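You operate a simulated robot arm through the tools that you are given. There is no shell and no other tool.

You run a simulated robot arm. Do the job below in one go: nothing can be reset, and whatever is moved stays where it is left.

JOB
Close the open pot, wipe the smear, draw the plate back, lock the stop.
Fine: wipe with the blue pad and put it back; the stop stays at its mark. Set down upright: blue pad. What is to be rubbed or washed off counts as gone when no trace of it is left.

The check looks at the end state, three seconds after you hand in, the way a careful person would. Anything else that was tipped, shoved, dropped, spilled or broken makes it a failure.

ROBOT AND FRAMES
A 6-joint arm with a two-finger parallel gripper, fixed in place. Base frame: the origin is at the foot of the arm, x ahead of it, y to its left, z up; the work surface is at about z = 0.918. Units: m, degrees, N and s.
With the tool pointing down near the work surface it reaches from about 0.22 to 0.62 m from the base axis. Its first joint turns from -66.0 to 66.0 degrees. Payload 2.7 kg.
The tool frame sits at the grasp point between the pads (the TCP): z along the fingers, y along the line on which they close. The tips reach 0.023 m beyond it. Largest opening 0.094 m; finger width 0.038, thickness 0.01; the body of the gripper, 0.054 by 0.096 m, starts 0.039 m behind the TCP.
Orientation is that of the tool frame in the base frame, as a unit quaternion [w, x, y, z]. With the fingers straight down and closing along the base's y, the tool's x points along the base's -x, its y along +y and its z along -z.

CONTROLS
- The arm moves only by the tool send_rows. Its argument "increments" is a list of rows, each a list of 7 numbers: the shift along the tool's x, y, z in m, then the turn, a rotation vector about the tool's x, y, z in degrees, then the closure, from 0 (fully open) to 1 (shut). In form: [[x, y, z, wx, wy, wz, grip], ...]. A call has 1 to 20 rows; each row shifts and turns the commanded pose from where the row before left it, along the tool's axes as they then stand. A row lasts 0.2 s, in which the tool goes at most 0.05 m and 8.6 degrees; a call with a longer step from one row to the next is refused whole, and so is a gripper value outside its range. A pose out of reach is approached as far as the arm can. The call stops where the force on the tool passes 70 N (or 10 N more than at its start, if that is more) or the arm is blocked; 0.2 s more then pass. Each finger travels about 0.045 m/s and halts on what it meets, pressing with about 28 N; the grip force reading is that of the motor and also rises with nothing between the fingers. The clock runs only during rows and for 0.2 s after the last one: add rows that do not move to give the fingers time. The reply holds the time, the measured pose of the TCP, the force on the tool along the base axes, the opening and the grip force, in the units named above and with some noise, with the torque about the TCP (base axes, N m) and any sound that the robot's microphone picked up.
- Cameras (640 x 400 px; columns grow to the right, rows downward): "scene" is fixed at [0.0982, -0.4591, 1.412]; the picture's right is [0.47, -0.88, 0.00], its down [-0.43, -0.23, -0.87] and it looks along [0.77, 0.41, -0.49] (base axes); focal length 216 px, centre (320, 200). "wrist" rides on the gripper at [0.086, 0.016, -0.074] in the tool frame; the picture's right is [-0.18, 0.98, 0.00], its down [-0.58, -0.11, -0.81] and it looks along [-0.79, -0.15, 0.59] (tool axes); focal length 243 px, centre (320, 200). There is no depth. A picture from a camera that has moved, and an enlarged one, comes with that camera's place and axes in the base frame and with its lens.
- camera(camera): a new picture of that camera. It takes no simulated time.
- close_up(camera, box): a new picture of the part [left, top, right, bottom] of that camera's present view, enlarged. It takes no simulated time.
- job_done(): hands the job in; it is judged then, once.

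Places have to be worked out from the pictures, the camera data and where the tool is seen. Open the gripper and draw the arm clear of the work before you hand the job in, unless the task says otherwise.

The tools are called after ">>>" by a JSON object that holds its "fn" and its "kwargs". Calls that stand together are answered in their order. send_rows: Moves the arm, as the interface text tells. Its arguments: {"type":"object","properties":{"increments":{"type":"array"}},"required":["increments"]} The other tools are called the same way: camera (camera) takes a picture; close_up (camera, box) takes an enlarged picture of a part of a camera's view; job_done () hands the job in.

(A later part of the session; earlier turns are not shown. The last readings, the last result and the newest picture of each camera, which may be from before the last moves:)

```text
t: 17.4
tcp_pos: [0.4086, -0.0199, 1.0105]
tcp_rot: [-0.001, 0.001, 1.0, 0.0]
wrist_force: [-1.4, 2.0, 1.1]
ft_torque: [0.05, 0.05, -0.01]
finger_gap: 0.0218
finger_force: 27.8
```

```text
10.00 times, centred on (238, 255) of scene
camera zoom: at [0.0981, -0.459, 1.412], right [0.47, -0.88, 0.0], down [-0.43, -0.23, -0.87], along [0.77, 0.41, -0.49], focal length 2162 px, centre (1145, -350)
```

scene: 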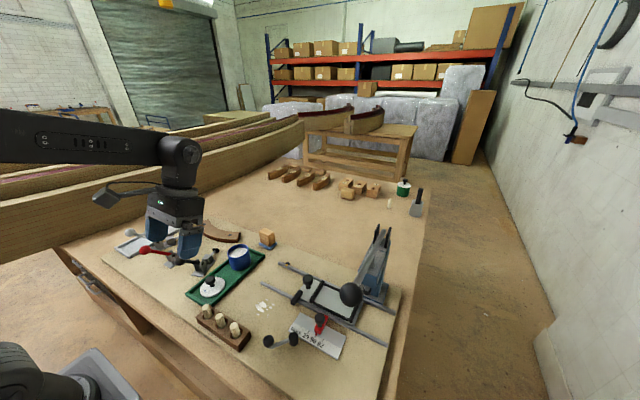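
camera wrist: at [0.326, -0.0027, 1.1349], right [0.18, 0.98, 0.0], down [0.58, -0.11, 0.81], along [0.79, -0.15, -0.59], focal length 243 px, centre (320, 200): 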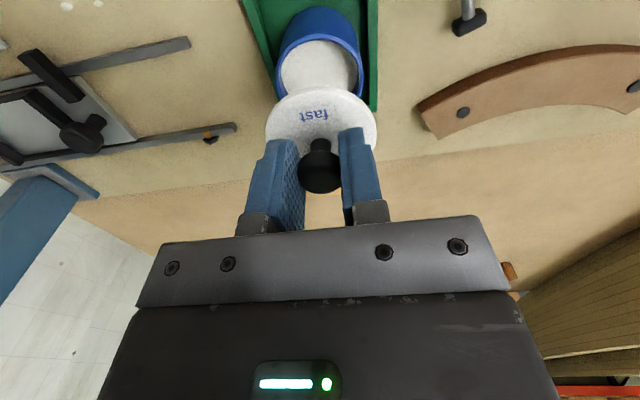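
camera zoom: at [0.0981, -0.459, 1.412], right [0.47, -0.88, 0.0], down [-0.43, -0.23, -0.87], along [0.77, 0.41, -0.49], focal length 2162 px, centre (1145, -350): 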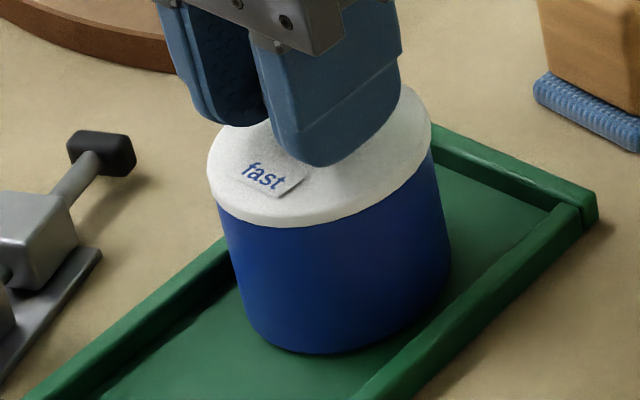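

The force rose then fell as it dropped in, so it seems to be seating. I lower slightly more until it is firm.

>>> {"fn": "send_rows", "kwargs": {"increments": [[0, 0, 0.001, 0, 0, 0, 0.9], [0, 0, 0, 0, 0, 0, 0.9]]}}

>>> {"fn": "close_up", "kwargs": {"camera": "scene", "box": [215, 235, 260, 275]}}

```text
t: 18.0
tcp_pos: [0.4077, -0.0192, 1.0096]
tcp_rot: [0.001, 0.0, 1.0, -0.001]
wrist_force: [0.2, 0.5, -1.2]
ft_torque: [0.01, 0.01, 0.03]
finger_gap: 0.0219
finger_force: 27.8
```

```text
10.00 times, centred on (238, 255) of scene
camera zoom: at [0.0982, -0.4591, 1.412], right [0.47, -0.88, 0.0], down [-0.43, -0.23, -0.87], along [0.77, 0.41, -0.49], focal length 2162 px, centre (1145, -350)
```

zoom: 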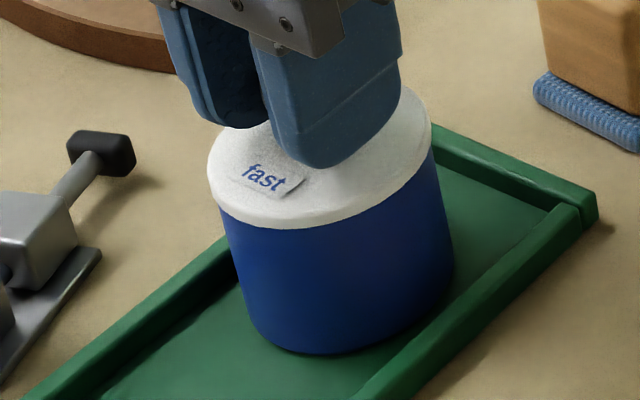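

Force is still about zero, so I keep going down in half-millimetre to 1 mm steps.

>>> {"fn": "send_rows", "kwargs": {"increments": [[0, 0, 0.001, 0, 0, 0, 0.9], [0, 0, 0, 0, 0, 0, 0.9]]}}

>>> {"fn": "send_rows", "kwargs": {"increments": [[0, 0, 0.0005, 0, 0, 0, 0.9], [0, 0, 0, 0, 0, 0, 0.9]]}}

>>> {"fn": "close_up", "kwargs": {"camera": "wrist", "box": [260, 60, 380, 160]}}

>>> {"fn": "close_up", "kwargs": {"camera": "scene", "box": [215, 235, 260, 275]}}

```text
t: 18.6
tcp_pos: [0.4069, -0.0187, 1.0091]
tcp_rot: [0.001, 0.0, 1.0, -0.001]
wrist_force: [-2.8, -1.8, 4.3]
ft_torque: [-0.01, -0.01, 0.01]
finger_gap: 0.0216
finger_force: 27.7
```

```text
t: 19.2
tcp_pos: [0.4081, -0.0181, 1.0076]
tcp_rot: [0.0, -0.001, 1.0, 0.0]
wrist_force: [-7.2, 0.7, 15.0]
ft_torque: [-0.03, 0.15, 0.03]
finger_gap: 0.0217
finger_force: 28.1
```

```text
4.00 times, centred on (320, 110) of wrist
camera zoom: at [0.3221, -0.0014, 1.0843], right [0.18, 0.98, 0.0], down [0.58, -0.11, 0.81], along [0.79, -0.15, -0.59], focal length 970 px, centre (320, 560)
```

zoom: 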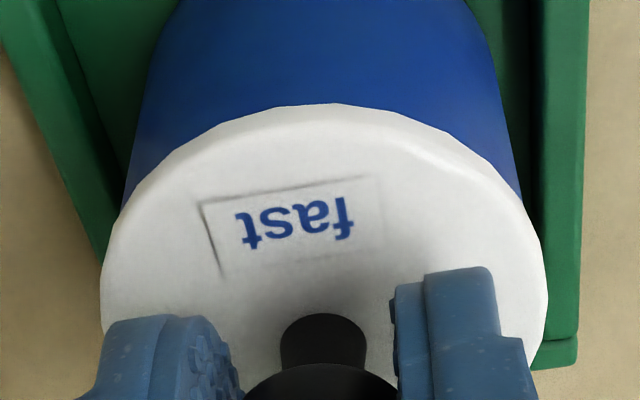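

```text
10.00 times, centred on (238, 255) of scene
camera zoom: at [0.0977, -0.4591, 1.412], right [0.47, -0.88, 0.0], down [-0.43, -0.23, -0.87], along [0.77, 0.41, -0.49], focal length 2162 px, centre (1145, -350)
```

zoom: 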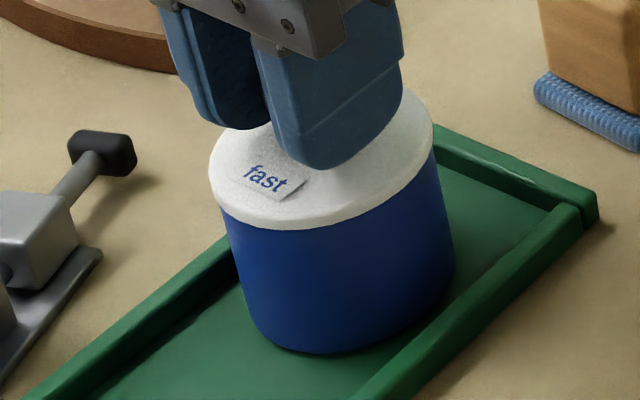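

Firm contact with the lid flush and centred. I release and rise straight up.

>>> {"fn": "send_rows", "kwargs": {"increments": [[0, 0, -0.0007, 0, 0, 0, 0.8], [0, 0, 0, 0, 0, 0, 0.6], [0, 0, 0, 0, 0, 0, 0.45], [0, 0, 0, 0, 0, 0, 0.45], [0, 0, -0.03, 0, 0, 0, 0.45], [0, 0, -0.04, 0, 0, 0, 0.45], [0, 0, -0.02, 0, 0, 0, 0.45], [0, 0, 0, 0, 0, 0, 0.3]]}}

>>> {"fn": "camera", "kwargs": {"camera": "wrist"}}

>>> {"fn": "close_up", "kwargs": {"camera": "scene", "box": [205, 220, 285, 280]}}

```text
t: 21.0
tcp_pos: [0.4072, -0.0195, 1.0976]
tcp_rot: [0.0, 0.0, 1.0, 0.0]
wrist_force: [-0.9, -0.2, 0.6]
ft_torque: [-0.02, 0.0, 0.0]
finger_gap: 0.0656
finger_force: 0.0
heard: snap
```

```text
taken
camera wrist: at [0.3221, -0.0015, 1.1735], right [0.18, 0.98, 0.0], down [0.58, -0.11, 0.81], along [0.79, -0.15, -0.59], focal length 243 px, centre (320, 200)
```

wrist: 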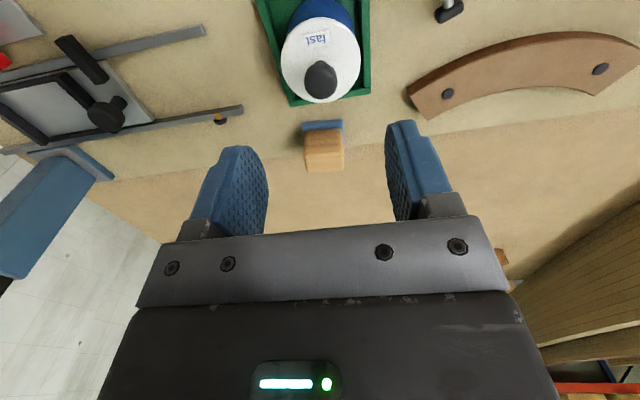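

```text
6.67 times, centred on (245, 250) of scene
camera zoom: at [0.0982, -0.4591, 1.412], right [0.47, -0.88, 0.0], down [-0.43, -0.23, -0.87], along [0.77, 0.41, -0.49], focal length 1441 px, centre (820, -133)
```

zoom: 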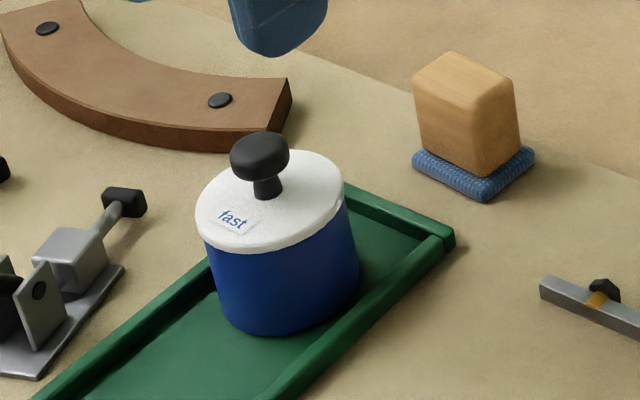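

A "snap" was heard. I check closely that the lid is properly seated.

>>> {"fn": "close_up", "kwargs": {"camera": "scene", "box": [225, 235, 260, 270]}}

>>> {"fn": "close_up", "kwargs": {"camera": "wrist", "box": [250, 0, 390, 180]}}

```text
11.43 times, centred on (242, 252) of scene
camera zoom: at [0.0982, -0.4591, 1.412], right [0.47, -0.88, 0.0], down [-0.43, -0.23, -0.87], along [0.77, 0.41, -0.49], focal length 2470 px, centre (1206, -400)
```

zoom: 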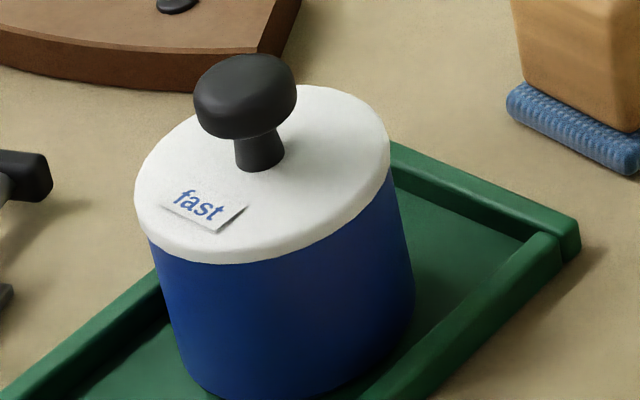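

```text
2.22 times, centred on (320, 90) of wrist
camera zoom: at [0.3221, -0.0015, 1.1735], right [0.18, 0.98, 0.0], down [0.58, -0.11, 0.81], along [0.79, -0.15, -0.59], focal length 539 px, centre (320, 444)
```

zoom: 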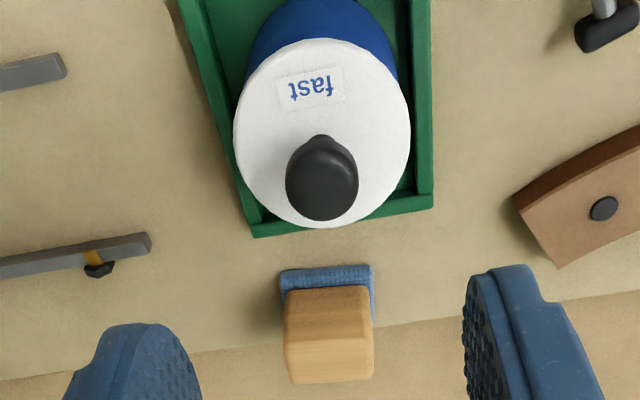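

The lid is seated and level. Now the pad; I zoom in from both views.

>>> {"fn": "close_up", "kwargs": {"camera": "scene", "box": [254, 222, 284, 252]}}

>>> {"fn": "close_up", "kwargs": {"camera": "wrist", "box": [290, 105, 360, 185]}}

```text
13.33 times, centred on (269, 237) of scene
camera zoom: at [0.0982, -0.4591, 1.412], right [0.47, -0.88, 0.0], down [-0.43, -0.23, -0.87], along [0.77, 0.41, -0.49], focal length 2882 px, centre (1000, -293)
```

zoom: 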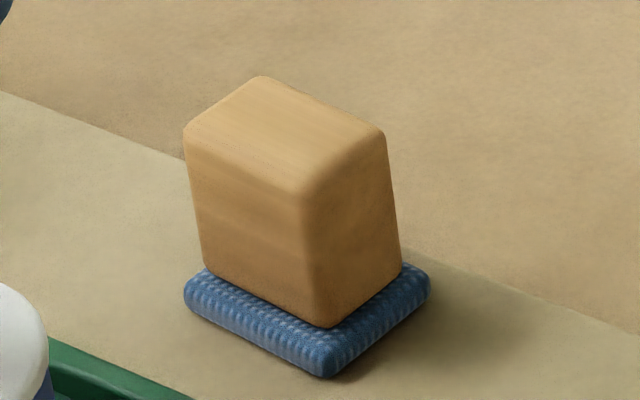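

```text
5.00 times, centred on (325, 145) of wrist
camera zoom: at [0.3221, -0.0015, 1.1735], right [0.18, 0.98, 0.0], down [0.58, -0.11, 0.81], along [0.79, -0.15, -0.59], focal length 1213 px, centre (295, 475)
```

zoom: 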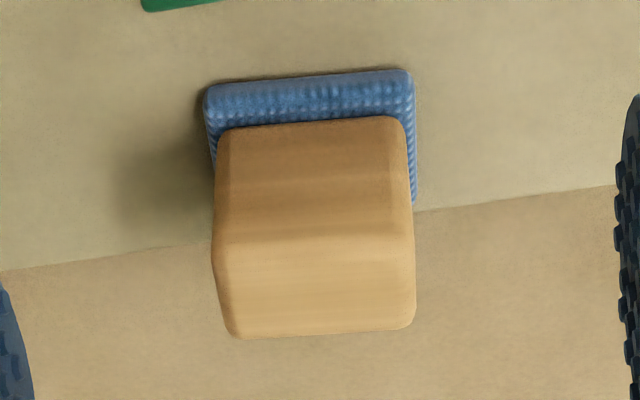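

The pad is centred near (0.517,-0.0345), handle about 30×43 mm, yaw about -4°, top at z≈0.968. I move above it and align the fingers.

>>> {"fn": "send_rows", "kwargs": {"increments": [[-0.04, -0.005, 0, 0, 0, 0, 0.15], [-0.04, -0.005, 0, 0, 0, 0, 0.15], [-0.03, -0.005, 0, 0, 0, 0, 0.15], [0, 0, 0.03, 0, 0, 4, 0.15], [0, 0, 0.025, 0, 0, 0, 0.15], [0, 0, 0, 0, 0, 0, 0.15]]}}

>>> {"fn": "camera", "kwargs": {"camera": "wrist"}}

>>> {"fn": "close_up", "kwargs": {"camera": "scene", "box": [220, 190, 310, 260]}}

```text
t: 22.4
tcp_pos: [0.5185, -0.0358, 1.0414]
tcp_rot: [0.0, 0.035, 0.999, 0.0]
wrist_force: [0.6, 0.1, 0.5]
ft_torque: [-0.03, -0.02, -0.02]
finger_gap: 0.0797
finger_force: 0.0
```

```text
taken
camera wrist: at [0.4334, -0.0116, 1.1184], right [0.25, 0.97, 0.0], down [0.57, -0.15, 0.81], along [0.78, -0.2, -0.59], focal length 243 px, centre (320, 200)
```

wrist: 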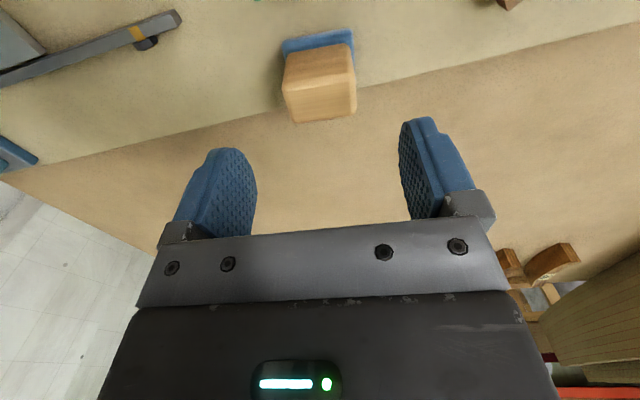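

```text
5.71 times, centred on (265, 225) of scene
camera zoom: at [0.0982, -0.4591, 1.412], right [0.47, -0.88, 0.0], down [-0.43, -0.23, -0.87], along [0.77, 0.41, -0.49], focal length 1235 px, centre (634, 57)
```

zoom: 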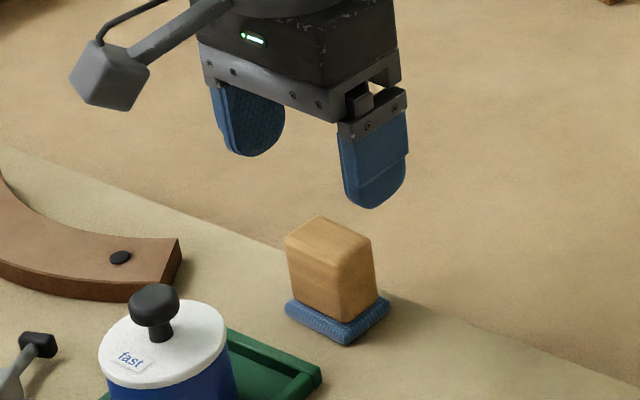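

The handle is centred between the fingers. I descend around it.

>>> {"fn": "send_rows", "kwargs": {"increments": [[0, 0, 0.03, 0, 0, 0, 0.15], [0, 0, 0.03, 0, 0, 0, 0.15], [0, 0, 0.015, 0, 0, 0, 0.15], [0, 0, 0.008, 0, 0, 0, 0.15], [0, 0, 0, 0, 0, 0, 0.15]]}}

>>> {"fn": "camera", "kwargs": {"camera": "wrist"}}

>>> {"fn": "close_up", "kwargs": {"camera": "scene", "box": [240, 210, 300, 260]}}

```text
t: 23.6
tcp_pos: [0.5176, -0.0349, 0.9597]
tcp_rot: [0.0, 0.035, 0.999, 0.0]
wrist_force: [0.6, -0.4, 0.2]
ft_torque: [0.02, 0.03, 0.02]
finger_gap: 0.0801
finger_force: 0.1
```

```text
taken
camera wrist: at [0.4335, -0.0119, 1.0349], right [0.25, 0.97, 0.0], down [0.57, -0.15, 0.81], along [0.78, -0.2, -0.59], focal length 243 px, centre (320, 200)
```

wrist: 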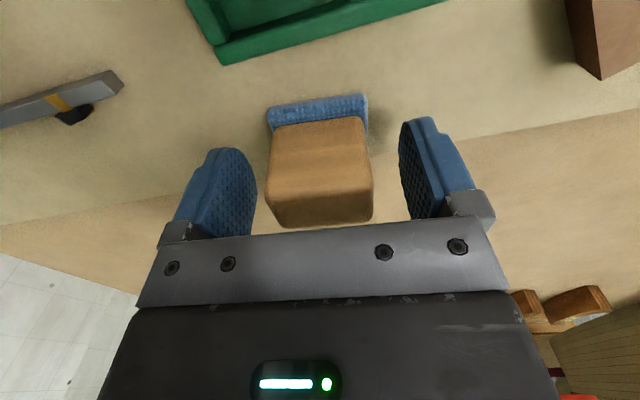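

```text
8.00 times, centred on (270, 235) of scene
camera zoom: at [0.0982, -0.4591, 1.412], right [0.47, -0.88, 0.0], down [-0.43, -0.23, -0.87], along [0.77, 0.41, -0.49], focal length 1729 px, centre (720, -80)
```

zoom: 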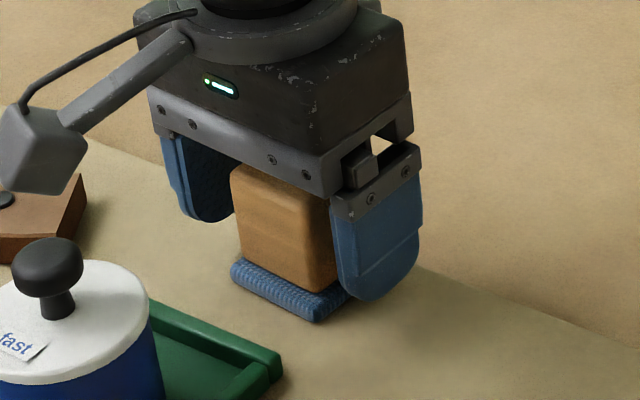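

Aligned; I close on the handle.

>>> {"fn": "send_rows", "kwargs": {"increments": [[0, 0, 0, 0, 0, 0, 0.4], [0, 0, 0, 0, 0, 0, 0.6], [0, 0, 0, 0, 0, 0, 0.7], [0, 0, 0, 0, 0, 0, 0.7], [0, 0, 0, 0, 0, 0, 0.7]]}}

>>> {"fn": "camera", "kwargs": {"camera": "wrist"}}

```text
t: 24.8
tcp_pos: [0.5184, -0.0341, 0.9592]
tcp_rot: [0.001, 0.035, 0.999, 0.0]
wrist_force: [0.4, 0.7, 0.0]
ft_torque: [0.01, 0.03, 0.01]
finger_gap: 0.0457
finger_force: 28.2
```

```text
taken
camera wrist: at [0.4335, -0.0119, 1.0351], right [0.25, 0.97, 0.0], down [0.57, -0.15, 0.81], along [0.78, -0.2, -0.59], focal length 243 px, centre (320, 200)
```

wrist: 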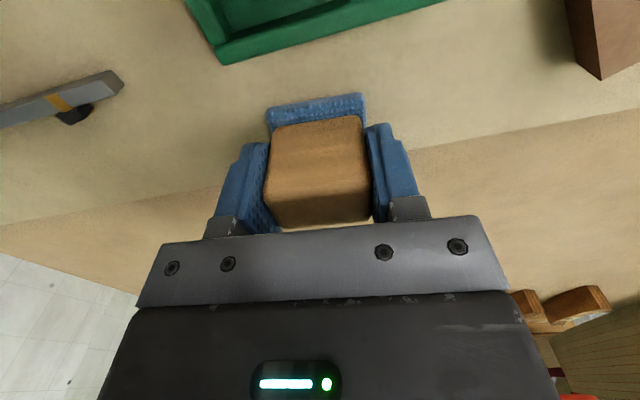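

Gripped at 45.7 mm. I lift clear and carry the pad over to hover above the smear at about (0.331,-0.176).

>>> {"fn": "send_rows", "kwargs": {"increments": [[0, 0, -0.02, 0, 0, 0, 0.7], [0, 0, -0.035, 0, 0, 0, 0.7], [0, 0, -0.035, 0, 0, 0, 0.7], [0.02945, -0.0257, 0, 0, 0, 0, 0.7], [0.02945, -0.0257, 0, 0, 0, 0, 0.7], [0.02945, -0.0257, 0, 0, 0, 0, 0.7], [0.02945, -0.0257, 0, 0, 0, 0, 0.7], [0.02945, -0.0257, 0, 0, 0, 0, 0.7], [0.02945, -0.0258, 0, 0, 0, 0, 0.7], [0, 0, 0, 0, 0, 0, 0.7]]}}

>>> {"fn": "camera", "kwargs": {"camera": "wrist"}}

>>> {"fn": "close_up", "kwargs": {"camera": "scene", "box": [180, 220, 340, 360]}}

```text
t: 27.0
tcp_pos: [0.3296, -0.175, 1.0486]
tcp_rot: [0.0, 0.036, 0.999, -0.001]
wrist_force: [0.3, 0.3, -0.7]
ft_torque: [0.03, 0.08, 0.01]
finger_gap: 0.0458
finger_force: 27.9
```

```text
taken
camera wrist: at [0.2461, -0.1514, 1.125], right [0.25, 0.97, 0.0], down [0.57, -0.15, 0.81], along [0.78, -0.2, -0.59], focal length 243 px, centre (320, 200)
```

wrist: 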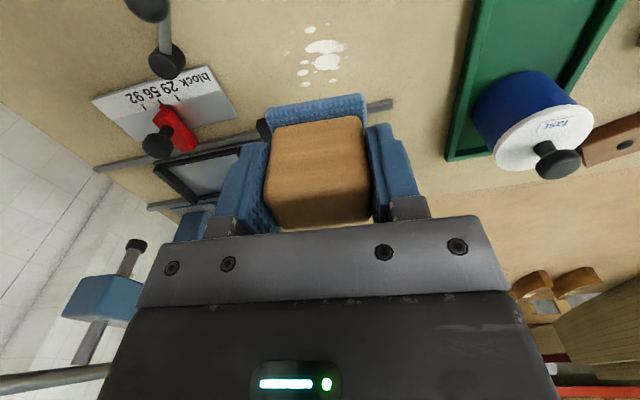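

```text
2.86 times, centred on (260, 290) of scene
camera zoom: at [0.0981, -0.4591, 1.412], right [0.47, -0.88, 0.0], down [-0.43, -0.23, -0.87], along [0.77, 0.41, -0.49], focal length 618 px, centre (491, -57)
```

zoom: 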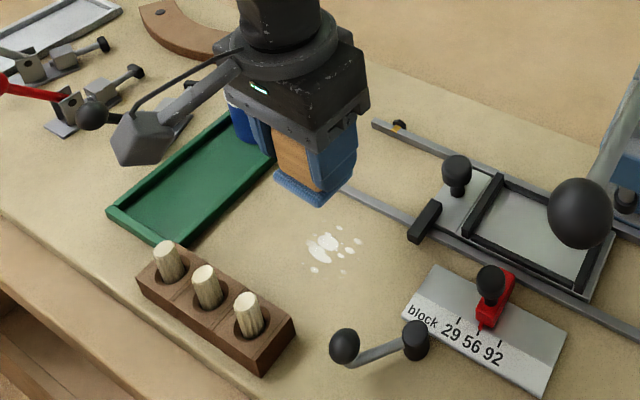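

The smear is centred at about (0.330,-0.171), directly beneath. I lower the pad until light contact.

>>> {"fn": "send_rows", "kwargs": {"increments": [[0, 0, 0.035, 0, 0, 0, 0.7], [0, 0, 0.035, 0, 0, 0, 0.7], [0, 0, 0.015, 0, 0, 0, 0.7], [0, 0, 0.004, 0, 0, 0, 0.7], [0, 0, 0, 0, 0, 0, 0.7]]}}

>>> {"fn": "send_rows", "kwargs": {"increments": [[0, 0, 0.0015, 0, 0, 0, 0.7], [0, 0, 0, 0, 0, 0, 0.7]]}}

```text
t: 28.2
tcp_pos: [0.3306, -0.1758, 0.9598]
tcp_rot: [0.0, 0.035, 0.999, 0.0]
wrist_force: [-0.4, -0.6, -0.8]
ft_torque: [-0.01, 0.01, 0.02]
finger_gap: 0.0456
finger_force: 27.8
```

```text
t: 28.8
tcp_pos: [0.3304, -0.1751, 0.959]
tcp_rot: [0.0, 0.035, 0.999, 0.0]
wrist_force: [-0.4, -0.5, 0.8]
ft_torque: [0.0, 0.01, 0.01]
finger_gap: 0.0453
finger_force: 27.9
```

Contact is just beginning; I press a little more to get a moderate wiping force.

>>> {"fn": "send_rows", "kwargs": {"increments": [[0, 0, 0.001, 0, 0, 0, 0.7], [0, 0, 0, 0, 0, 0, 0.7]]}}

>>> {"fn": "camera", "kwargs": {"camera": "wrist"}}

>>> {"fn": "close_up", "kwargs": {"camera": "scene", "box": [220, 260, 320, 340]}}

```text
t: 29.4
tcp_pos: [0.3307, -0.1762, 0.9593]
tcp_rot: [0.0, 0.034, 0.999, 0.0]
wrist_force: [-6.9, 0.1, 17.1]
ft_torque: [0.07, 0.35, 0.01]
finger_gap: 0.0458
finger_force: 28.7
```

```text
taken
camera wrist: at [0.2461, -0.1519, 1.0349], right [0.25, 0.97, 0.0], down [0.57, -0.15, 0.81], along [0.78, -0.2, -0.59], focal length 243 px, centre (320, 200)
```

wrist: 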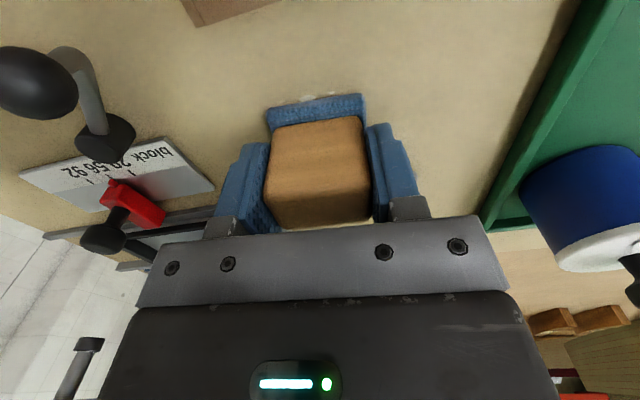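

```text
5.00 times, centred on (270, 300) of scene
camera zoom: at [0.0978, -0.459, 1.4121], right [0.47, -0.88, 0.0], down [-0.43, -0.23, -0.87], along [0.77, 0.41, -0.49], focal length 1081 px, centre (570, -300)
```

zoom: 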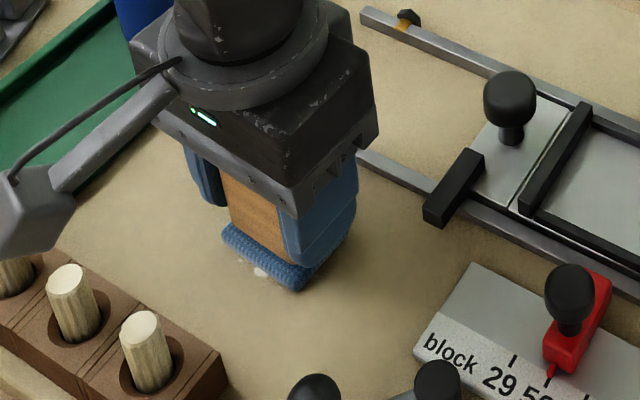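

17 N contact. I wipe in overlapping y-strokes across the smear region.

>>> {"fn": "send_rows", "kwargs": {"increments": [[0.01, 0, 0, 0, 0, 0, 0.7], [0.01, 0, 0, 0, 0, 0, 0.7], [0, 0.01, 0, 0, 0, 0, 0.7], [0, 0.01, 0, 0, 0, 0, 0.7], [0, 0.01, 0, 0, 0, 0, 0.7], [0, -0.01, 0, 0, 0, 0, 0.7], [0, -0.01, 0, 0, 0, 0, 0.7], [0, -0.01, 0, 0, 0, 0, 0.7], [0, -0.01, 0, 0, 0, 0, 0.7], [0, -0.01, 0, 0, 0, 0, 0.7], [-0.01, 0, 0, 0, 0, 0, 0.7], [0, 0.01, 0, 0, 0, 0, 0.7], [0, 0.01, 0, 0, 0, 0, 0.7], [0, 0.01, 0, 0, 0, 0, 0.7], [0, 0.01, 0, 0, 0, 0, 0.7], [0, 0.01, 0, 0, 0, 0, 0.7], [-0.01, 0, 0, 0, 0, 0, 0.7], [0, 0, 0, 0, 0, 0, 0.7]]}}

>>> {"fn": "close_up", "kwargs": {"camera": "scene", "box": [220, 260, 320, 340]}}

```text
t: 33.2
tcp_pos: [0.332, -0.1454, 0.9597]
tcp_rot: [0.0, 0.035, 0.999, 0.0]
wrist_force: [-7.0, 2.0, 12.5]
ft_torque: [0.01, 0.15, -0.02]
finger_gap: 0.0457
finger_force: 27.7
```

```text
5.00 times, centred on (270, 300) of scene
camera zoom: at [0.0979, -0.459, 1.4121], right [0.47, -0.88, 0.0], down [-0.43, -0.23, -0.87], along [0.77, 0.41, -0.49], focal length 1081 px, centre (570, -300)
```

zoom: 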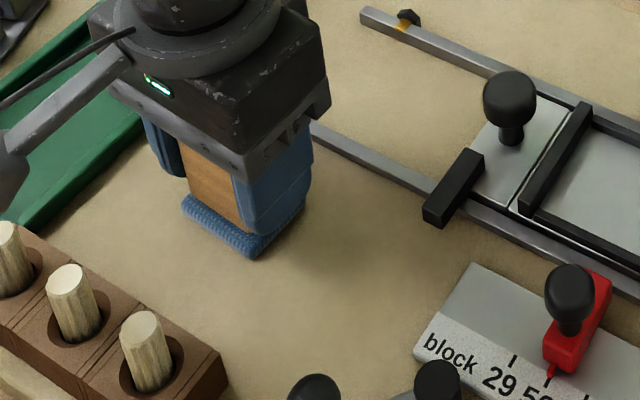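

The front part is already clean. I continue with the remaining strokes farther out in x.

>>> {"fn": "send_rows", "kwargs": {"increments": [[0, -0.01, 0, 0, 0, 0, 0.7], [0, -0.01, 0, 0, 0, 0, 0.7], [0, -0.01, 0, 0, 0, 0, 0.7], [0, -0.01, 0, 0, 0, 0, 0.7], [0, -0.01, 0, 0, 0, 0, 0.7], [-0.01, 0, 0, 0, 0, 0, 0.7], [0, 0.01, 0, 0, 0, 0, 0.7], [0, 0.01, 0, 0, 0, 0, 0.7], [0, 0.01, 0, 0, 0, 0, 0.7], [0, 0.01, 0, 0, 0, 0, 0.7], [0, 0.01, 0, 0, 0, 0, 0.7], [-0.008, 0, 0, 0, 0, 0, 0.7], [0, -0.01, 0, 0, 0, 0, 0.7], [0, -0.01, 0, 0, 0, 0, 0.7], [0, -0.01, 0, 0, 0, 0, 0.7], [0, -0.01, 0, 0, 0, 0, 0.7], [0, -0.01, 0, 0, 0, 0, 0.7], [0, 0, 0, 0, 0, 0, 0.7]]}}

>>> {"fn": "send_rows", "kwargs": {"increments": [[0.01, 0.01, 0, 0, 0, 0, 0.7], [0.008, 0.01, 0, 0, 0, 0, 0.7], [0.01, 0.005, 0, 0, 0, 0, 0.7], [0.008, 0, 0, 0, 0, 0, 0.7], [0, -0.01, 0, 0, 0, 0, 0.7], [0, -0.01, 0, 0, 0, 0, 0.7], [-0.01, 0, 0, 0, 0, 0, 0.7], [-0.008, 0.015, 0, 0, 0, 0, 0.7], [0, 0, -0.02, 0, 0, 0, 0.7], [0, 0, -0.035, 0, 0, 0, 0.7], [0, 0, -0.035, 0, 0, 0, 0.7], [0, 0, 0, 0, 0, 0, 0.7]]}}

>>> {"fn": "close_up", "kwargs": {"camera": "wrist", "box": [200, 0, 480, 150]}}

>>> {"fn": "close_up", "kwargs": {"camera": "scene", "box": [220, 260, 320, 340]}}

```text
t: 37.0
tcp_pos: [0.3475, -0.1954, 0.9584]
tcp_rot: [0.0, 0.035, 0.999, 0.0]
wrist_force: [-0.3, 3.7, 6.4]
ft_torque: [0.08, -0.03, 0.01]
finger_gap: 0.0455
finger_force: 28.0
```

```text
t: 39.6
tcp_pos: [0.3311, -0.1751, 1.0475]
tcp_rot: [0.0, 0.036, 0.999, 0.0]
wrist_force: [0.6, -0.2, -0.9]
ft_torque: [0.03, 0.01, 0.02]
finger_gap: 0.0458
finger_force: 27.6
```

```text
2.29 times, centred on (340, 75) of wrist
camera zoom: at [0.2452, -0.152, 1.1235], right [0.25, 0.97, 0.0], down [0.57, -0.15, 0.81], along [0.78, -0.2, -0.59], focal length 555 px, centre (274, 486)
```

zoom: 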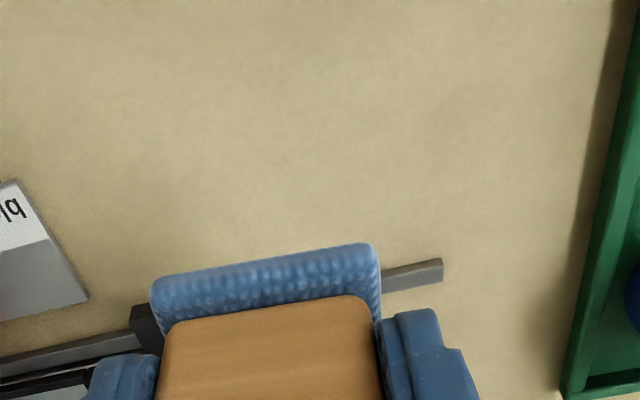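

```text
5.00 times, centred on (270, 300) of scene
camera zoom: at [0.0982, -0.4591, 1.412], right [0.47, -0.88, 0.0], down [-0.43, -0.23, -0.87], along [0.77, 0.41, -0.49], focal length 1081 px, centre (570, -300)
```

zoom: 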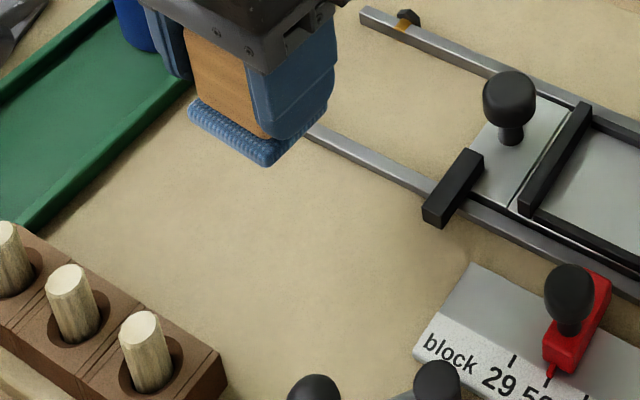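

The smear looks gone; I check at higher magnification before returning the pad.

>>> {"fn": "close_up", "kwargs": {"camera": "scene", "box": [240, 285, 300, 325]}}

>>> {"fn": "close_up", "kwargs": {"camera": "wrist", "box": [280, 10, 380, 100]}}

```text
10.00 times, centred on (270, 305) of scene
camera zoom: at [0.0982, -0.4591, 1.412], right [0.47, -0.88, 0.0], down [-0.43, -0.23, -0.87], along [0.77, 0.41, -0.49], focal length 2162 px, centre (820, -850)
```

zoom: 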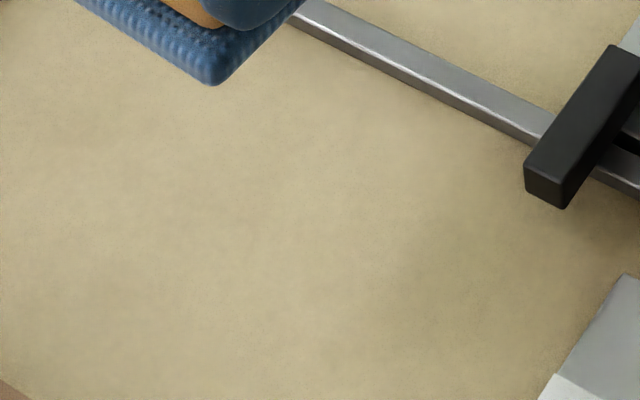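

```text
4.44 times, centred on (330, 55) of wrist
camera zoom: at [0.2452, -0.152, 1.1235], right [0.25, 0.97, 0.0], down [0.57, -0.15, 0.81], along [0.78, -0.2, -0.59], focal length 1078 px, centre (276, 844)
```

zoom: 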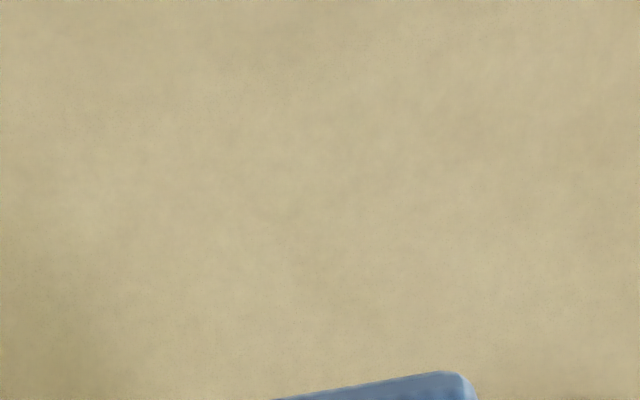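

The surface is clean. I carry the pad back along the same path and stop just above its original spot.

>>> {"fn": "send_rows", "kwargs": {"increments": [[-0.02945, 0.0257, 0, 0, 0, 0, 0.7], [-0.02945, 0.0257, 0, 0, 0, 0, 0.7], [-0.02945, 0.0257, 0, 0, 0, 0, 0.7], [-0.02945, 0.0257, 0, 0, 0, 0, 0.7], [-0.02945, 0.0257, 0, 0, 0, 0, 0.7], [-0.02945, 0.0258, 0, 0, 0, 0, 0.7], [0, 0, 0.035, 0, 0, 0, 0.7], [0, 0, 0.035, 0, 0, 0, 0.7], [0, 0, 0.015, 0, 0, 0, 0.7], [0, 0, 0, 0, 0, 0, 0.7]]}}

>>> {"fn": "close_up", "kwargs": {"camera": "scene", "box": [240, 210, 300, 260]}}

```text
t: 41.8
tcp_pos: [0.5166, -0.0337, 0.9639]
tcp_rot: [0.0, 0.036, 0.999, 0.0]
wrist_force: [-0.1, -0.3, 0.1]
ft_torque: [-0.01, 0.01, 0.01]
finger_gap: 0.0454
finger_force: 28.6
```

```text
8.00 times, centred on (270, 235) of scene
camera zoom: at [0.0982, -0.4591, 1.412], right [0.47, -0.88, 0.0], down [-0.43, -0.23, -0.87], along [0.77, 0.41, -0.49], focal length 1729 px, centre (720, -80)
```

zoom: 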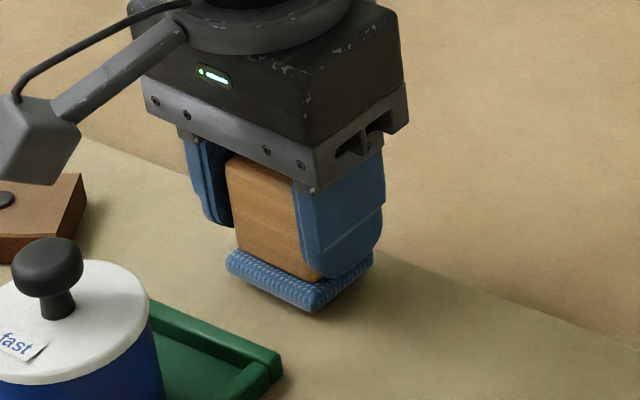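

The pad is a few millimetres above its original place. I lower in small steps to contact.

>>> {"fn": "send_rows", "kwargs": {"increments": [[0, 0, 0.003, 0, 0, 0, 0.7], [0, 0, 0, 0, 0, 0, 0.7]]}}

>>> {"fn": "send_rows", "kwargs": {"increments": [[0, 0, 0.001, 0, 0, 0, 0.7], [0, 0, 0, 0, 0, 0, 0.7]]}}

```text
t: 42.4
tcp_pos: [0.5166, -0.0344, 0.9611]
tcp_rot: [0.0, 0.036, 0.999, 0.0]
wrist_force: [0.8, 0.0, -0.7]
ft_torque: [0.02, -0.02, 0.05]
finger_gap: 0.0456
finger_force: 27.9
```

```text
t: 43.0
tcp_pos: [0.518, -0.0349, 0.9582]
tcp_rot: [0.0, 0.035, 0.999, 0.0]
wrist_force: [0.2, 1.0, -0.9]
ft_torque: [0.02, -0.02, -0.02]
finger_gap: 0.0455
finger_force: 28.0
```

>>> {"fn": "send_rows", "kwargs": {"increments": [[0, 0, 0.0007, 0, 0, 0, 0.7], [0, 0, 0, 0, 0, 0, 0.7]]}}

>>> {"fn": "close_up", "kwargs": {"camera": "scene", "box": [250, 220, 290, 255]}}

```text
t: 43.6
tcp_pos: [0.5176, -0.0336, 0.9585]
tcp_rot: [0.0, 0.035, 0.999, 0.0]
wrist_force: [-0.1, -0.4, -0.3]
ft_torque: [-0.04, 0.01, -0.01]
finger_gap: 0.0458
finger_force: 28.3
```

```text
11.43 times, centred on (270, 238) of scene
camera zoom: at [0.0982, -0.4591, 1.412], right [0.47, -0.88, 0.0], down [-0.43, -0.23, -0.87], along [0.77, 0.41, -0.49], focal length 2470 px, centre (891, -229)
```

zoom: 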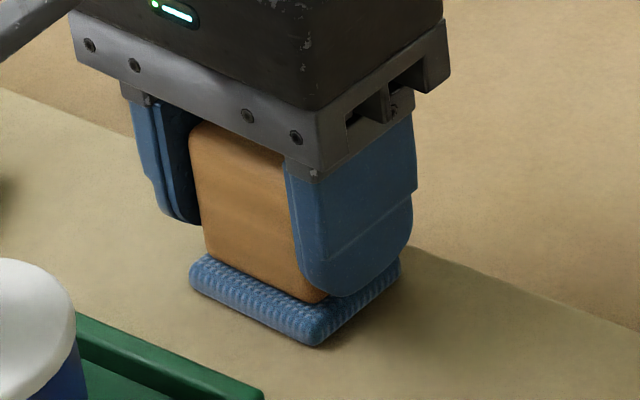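

Still no load; the wipe contact came about 0.5 mm lower than this, so I go down another 0.7 mm.

>>> {"fn": "send_rows", "kwargs": {"increments": [[0, 0, 0.0007, 0, 0, 0, 0.7], [0, 0, 0, 0, 0, 0, 0.7]]}}

```text
t: 44.2
tcp_pos: [0.5177, -0.0339, 0.9579]
tcp_rot: [0.001, 0.035, 0.999, -0.001]
wrist_force: [-0.1, 2.0, 2.2]
ft_torque: [-0.04, 0.03, -0.02]
finger_gap: 0.0456
finger_force: 28.0
```

Light contact, so the pad rests on the bench. I open and rise.

>>> {"fn": "send_rows", "kwargs": {"increments": [[0, 0, 0, 0, 0, 0, 0.5], [0, 0, 0, 0, 0, 0, 0.3], [0, 0, 0, 0, 0, 0, 0.15], [0, 0, 0, 0, 0, 0, 0.15], [0, 0, -0.03, 0, 0, 0, 0.15], [0, 0, -0.04, 0, 0, 0, 0.15], [0, 0, -0.03, 0, 0, 0, 0.15], [0, 0, 0, 0, 0, -4, 0.15], [0, 0, 0, 0, 0, 0, 0.15]]}}

>>> {"fn": "close_up", "kwargs": {"camera": "scene", "box": [220, 190, 310, 260]}}

>>> {"fn": "close_up", "kwargs": {"camera": "scene", "box": [254, 222, 284, 252]}}

```text
t: 46.2
tcp_pos: [0.5171, -0.0338, 1.0581]
tcp_rot: [-0.001, 0.001, 1.0, -0.001]
wrist_force: [0.0, -0.9, -0.4]
ft_torque: [-0.01, 0.03, 0.0]
finger_gap: 0.0798
finger_force: 0.1
```

```text
5.71 times, centred on (265, 225) of scene
camera zoom: at [0.0982, -0.4591, 1.412], right [0.47, -0.88, 0.0], down [-0.43, -0.23, -0.87], along [0.77, 0.41, -0.49], focal length 1235 px, centre (634, 57)
```

zoom: 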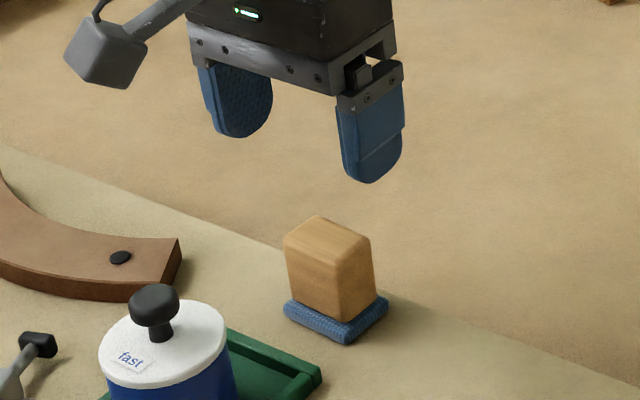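

```text
13.33 times, centred on (269, 237) of scene
camera zoom: at [0.0982, -0.4591, 1.412], right [0.47, -0.88, 0.0], down [-0.43, -0.23, -0.87], along [0.77, 0.41, -0.49], focal length 2882 px, centre (1000, -293)
```

zoom: 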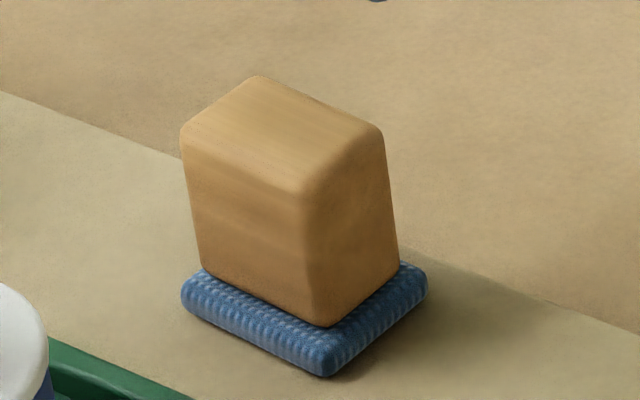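

The pad is back on its original spot, upright. I now move to a viewpoint over the plate and stop, keeping y above -0.28 and away from the press lever.

>>> {"fn": "send_rows", "kwargs": {"increments": [[0.04, -0.02, -0.02, 0, 0, 0, 0.15], [0.04, -0.025, -0.02, 0, 0, 0, 0.15], [0.035, -0.03, -0.02, 0, 0, 0, 0.15], [0.035, -0.03, -0.015, 0, 0, 0, 0.15], [0.03, -0.035, -0.015, 0, 0, 0, 0.15], [0, -0.045, 0, 0, 0, 0, 0.15], [0, -0.03, 0, 0, 0, 0, 0.15], [0, 0, 0, 0, 0, 0, 0.15]]}}

>>> {"fn": "camera", "kwargs": {"camera": "wrist"}}

>>> {"fn": "close_up", "kwargs": {"camera": "wrist", "box": [140, 40, 420, 215]}}

```text
refused: row 2 steps farther than a row can; nothing moved
```

```text
taken
camera wrist: at [0.4302, -0.0169, 1.1337], right [0.18, 0.98, 0.0], down [0.58, -0.11, 0.81], along [0.79, -0.15, -0.59], focal length 243 px, centre (320, 200)
```

wrist: 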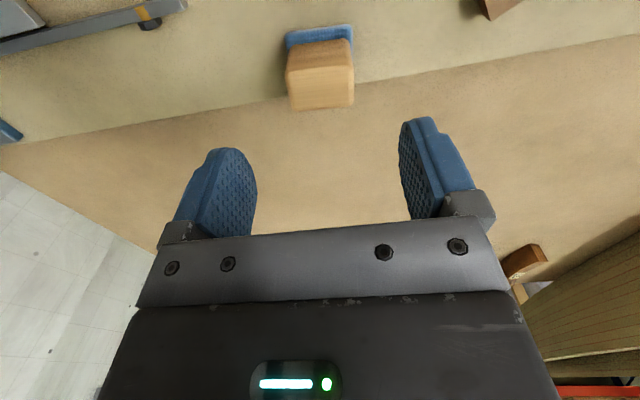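

```text
2.29 times, centred on (280, 128) of wrist
camera zoom: at [0.4302, -0.0169, 1.1337], right [0.18, 0.98, 0.0], down [0.58, -0.11, 0.81], along [0.79, -0.15, -0.59], focal length 555 px, centre (411, 366)
```

zoom: 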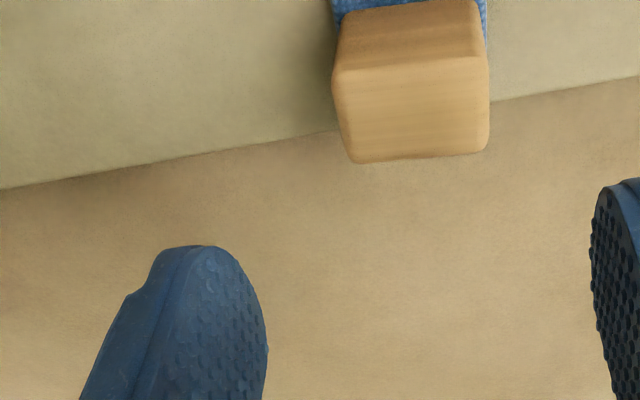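

The call was refused for step length (over 0.05 m per row), so I use smaller steps.

>>> {"fn": "send_rows", "kwargs": {"increments": [[0, 0, -0.045, 0, 0, 0, 0.15], [0, 0, -0.04, 0, 0, 0, 0.15], [0.035, -0.03, 0, 0, 0, 0, 0.15], [0.035, -0.03, 0, 0, 0, 0, 0.15], [0.035, -0.03, 0, 0, 0, 0, 0.15], [0.035, -0.03, 0, 0, 0, 0, 0.15], [0.035, -0.03, 0, 0, 0, 0, 0.15], [0.012, -0.03, 0, 0, 0, 0, 0.15], [0, -0.036, 0, 0, 0, 0, 0.15], [0, 0, 0, 0, 0, 0, 0.15]]}}

>>> {"fn": "camera", "kwargs": {"camera": "wrist"}}

>>> {"fn": "close_up", "kwargs": {"camera": "wrist", "box": [140, 0, 440, 190]}}

```text
t: 48.4
tcp_pos: [0.3282, -0.2505, 1.143]
tcp_rot: [0.0, 0.0, 1.0, 0.0]
wrist_force: [0.3, 0.2, -0.4]
ft_torque: [0.0, 0.02, 0.02]
finger_gap: 0.0797
finger_force: 0.0
```

```text
taken
camera wrist: at [0.244, -0.2331, 1.2187], right [0.18, 0.98, 0.0], down [0.58, -0.11, 0.81], along [0.79, -0.15, -0.59], focal length 243 px, centre (320, 200)
```

wrist: 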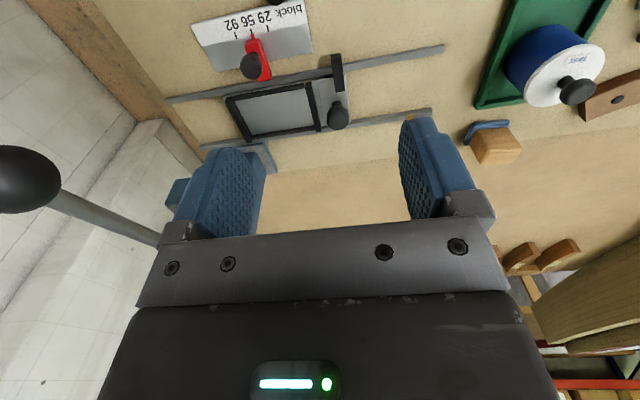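

```text
2.11 times, centred on (290, 95) of wrist
camera zoom: at [0.244, -0.2331, 1.2187], right [0.18, 0.98, 0.0], down [0.58, -0.11, 0.81], along [0.79, -0.15, -0.59], focal length 511 px, centre (383, 421)
```

zoom: 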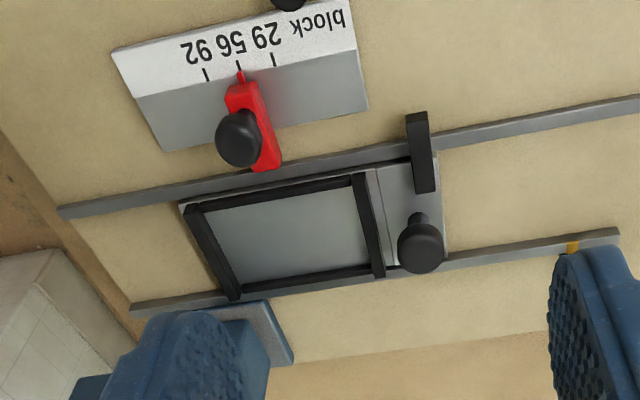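

The red stop sits in the path of the plate's black cross-bar, so "back" means sliding toward +y, away from the stop, to the amber mark at the rail end. The plate knob is at about (0.431,-0.246,0.950); I move above it.

>>> {"fn": "send_rows", "kwargs": {"increments": [[-0.035, 0.0015, 0.03, 0, 0, 0, 0.45], [-0.035, 0.0015, 0.03, 0, 0, 0, 0.45], [-0.033, 0.0015, 0.03, 0, 0, 0, 0.45], [0, 0, 0.023, 0, 0, 0, 0.45], [0, 0, 0, 0, 0, 0, 0.45]]}}

>>> {"fn": "camera", "kwargs": {"camera": "wrist"}}

>>> {"fn": "close_up", "kwargs": {"camera": "scene", "box": [250, 210, 380, 310]}}

```text
t: 49.6
tcp_pos: [0.4318, -0.2466, 1.0309]
tcp_rot: [0.0, 0.001, 1.0, 0.0]
wrist_force: [0.5, -0.5, 0.7]
ft_torque: [-0.03, 0.04, -0.01]
finger_gap: 0.0516
finger_force: 0.1
```

```text
taken
camera wrist: at [0.346, -0.2287, 1.1069], right [0.18, 0.98, 0.0], down [0.58, -0.11, 0.81], along [0.79, -0.15, -0.59], focal length 243 px, centre (320, 200)
```

wrist: 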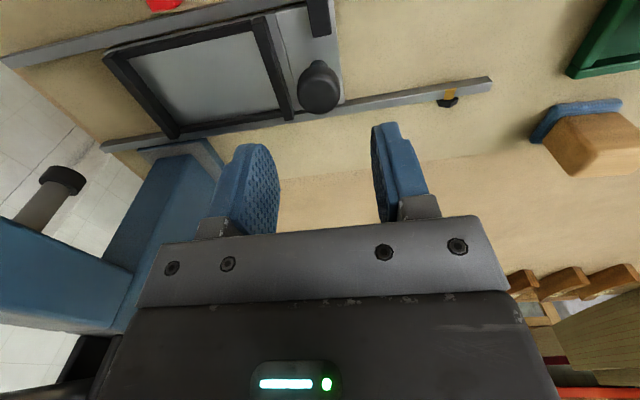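

```text
4.00 times, centred on (315, 260) of scene
camera zoom: at [0.0982, -0.4591, 1.412], right [0.47, -0.88, 0.0], down [-0.43, -0.23, -0.87], along [0.77, 0.41, -0.49], focal length 865 px, centre (340, -40)
```

zoom: 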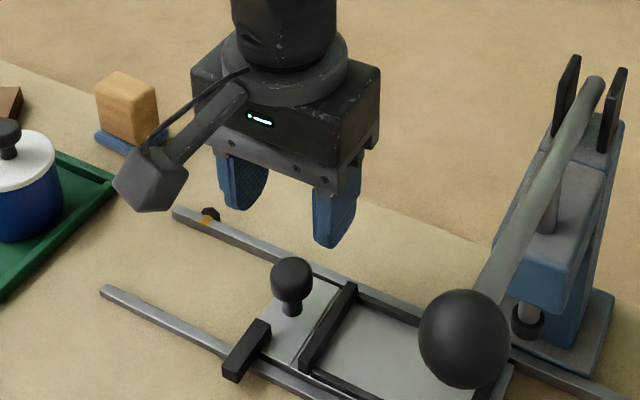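

The knob is laterally centred. I descend to just above gripping height and check.

>>> {"fn": "send_rows", "kwargs": {"increments": [[0, 0, 0.03, 0, 0, 0, 0.45], [0, 0, 0.025, 0, 0, 0, 0.45], [0, 0, 0.01, 0, 0, 0, 0.45], [0, 0, 0, 0, 0, 0, 0.45]]}}

>>> {"fn": "camera", "kwargs": {"camera": "wrist"}}

>>> {"fn": "close_up", "kwargs": {"camera": "scene", "box": [265, 235, 365, 310]}}

```text
t: 50.6
tcp_pos: [0.4339, -0.2458, 0.9652]
tcp_rot: [0.0, 0.0, 1.0, 0.0]
wrist_force: [-0.2, 0.5, 1.6]
ft_torque: [-0.01, 0.04, 0.0]
finger_gap: 0.0515
finger_force: 0.0
```

```text
taken
camera wrist: at [0.3474, -0.2284, 1.0408], right [0.18, 0.98, 0.0], down [0.58, -0.11, 0.81], along [0.79, -0.15, -0.59], focal length 243 px, centre (320, 200)
```

wrist: 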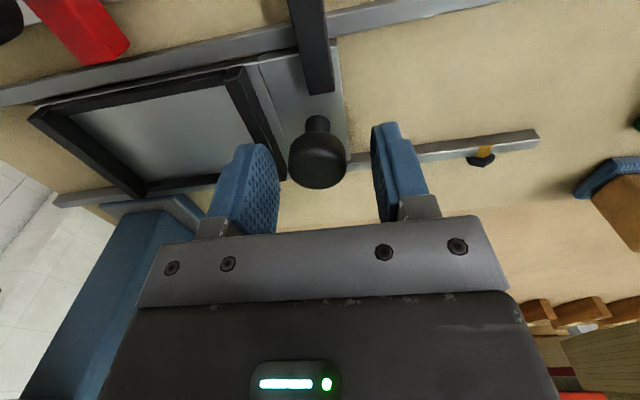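

```text
5.33 times, centred on (315, 272) of scene
camera zoom: at [0.0982, -0.4591, 1.412], right [0.47, -0.88, 0.0], down [-0.43, -0.23, -0.87], along [0.77, 0.41, -0.49], focal length 1153 px, centre (347, -187)
```

zoom: 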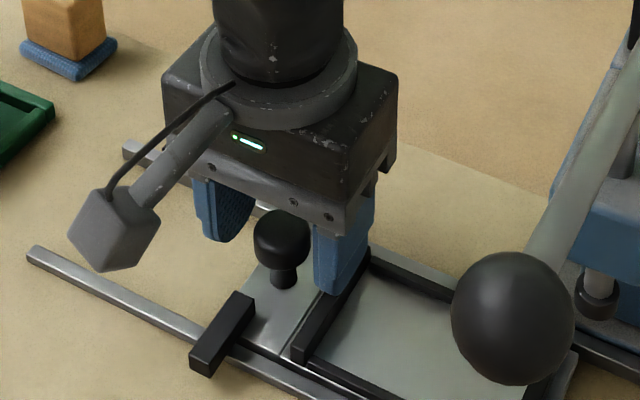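

The left finger is close above the frame bar, so I narrow the opening first, then drop 4 mm and grip the knob.

>>> {"fn": "send_rows", "kwargs": {"increments": [[0, 0, 0, 0, 0, 0, 0.65], [0, 0, 0, 0, 0, 0, 0.65], [0, 0, 0.004, 0, 0, 0, 0.65], [0, 0, 0, 0, 0, 0, 0.9], [0, 0, 0, 0, 0, 0, 0.9], [0, 0, 0, 0, 0, 0, 0.9]]}}

>>> {"fn": "camera", "kwargs": {"camera": "wrist"}}

```text
t: 52.0
tcp_pos: [0.4343, -0.2457, 0.9616]
tcp_rot: [0.0, 0.0, 1.0, 0.0]
wrist_force: [-1.1, -1.7, 3.5]
ft_torque: [-0.03, 0.03, 0.0]
finger_gap: 0.0274
finger_force: 45.1
```

```text
taken
camera wrist: at [0.3477, -0.2286, 1.0374], right [0.18, 0.98, 0.0], down [0.58, -0.11, 0.81], along [0.79, -0.15, -0.59], focal length 243 px, centre (320, 200)
```

wrist: 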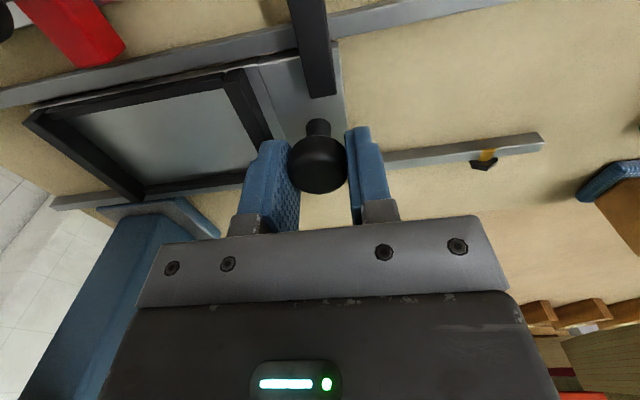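

The knob is gripped. I pull gently toward +y and read the resistance.

>>> {"fn": "send_rows", "kwargs": {"increments": [[0, 0.003, 0, 0, 0, 0, 0.9], [0, 0.004, 0, 0, 0, 0, 0.9], [0, 0, 0, 0, 0, 0, 0.9]]}}

>>> {"fn": "close_up", "kwargs": {"camera": "scene", "box": [265, 235, 365, 310]}}

```text
t: 52.8
tcp_pos: [0.4342, -0.2396, 0.9614]
tcp_rot: [0.001, 0.0, 1.0, 0.0]
wrist_force: [-0.8, -1.1, 11.9]
ft_torque: [-0.06, 0.54, -0.01]
finger_gap: 0.0275
finger_force: 45.1
```

```text
5.33 times, centred on (315, 272) of scene
camera zoom: at [0.098, -0.459, 1.412], right [0.47, -0.88, 0.0], down [-0.43, -0.23, -0.87], along [0.77, 0.41, -0.49], focal length 1153 px, centre (347, -187)
```

zoom: 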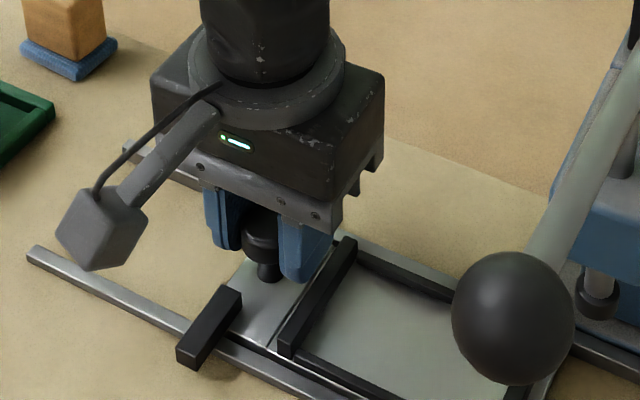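

The plate slides freely with the tool. A small downward press shows, so I ease up 0.5 mm and keep drawing.

>>> {"fn": "send_rows", "kwargs": {"increments": [[0, 0.005, -0.0005, 0, 0, 0, 0.9], [0, 0.008, 0, 0, 0, 0, 0.9], [0, 0.008, 0, 0, 0, 0, 0.9], [0, 0.008, 0, 0, 0, 0, 0.9], [0, 0, 0, 0, 0, 0, 0.9]]}}

>>> {"fn": "close_up", "kwargs": {"camera": "scene", "box": [255, 235, 375, 325]}}

```text
t: 54.0
tcp_pos: [0.4345, -0.2093, 0.9612]
tcp_rot: [0.001, 0.002, 1.0, 0.001]
wrist_force: [-1.7, -0.4, 6.5]
ft_torque: [0.02, 0.13, -0.13]
finger_gap: 0.0276
finger_force: 45.1
```

```text
4.44 times, centred on (315, 280) of scene
camera zoom: at [0.098, -0.459, 1.412], right [0.47, -0.88, 0.0], down [-0.43, -0.23, -0.87], along [0.77, 0.41, -0.49], focal length 961 px, centre (342, -156)
```

zoom: 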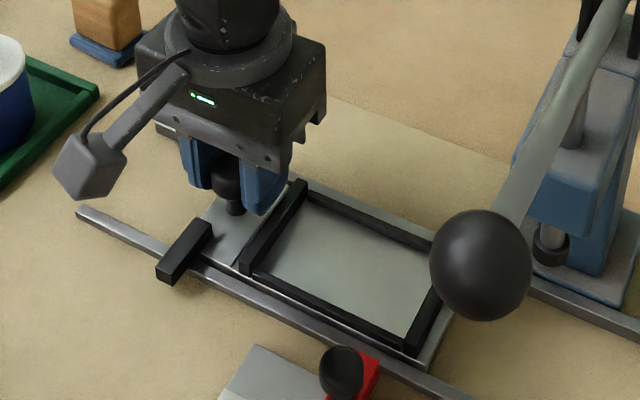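

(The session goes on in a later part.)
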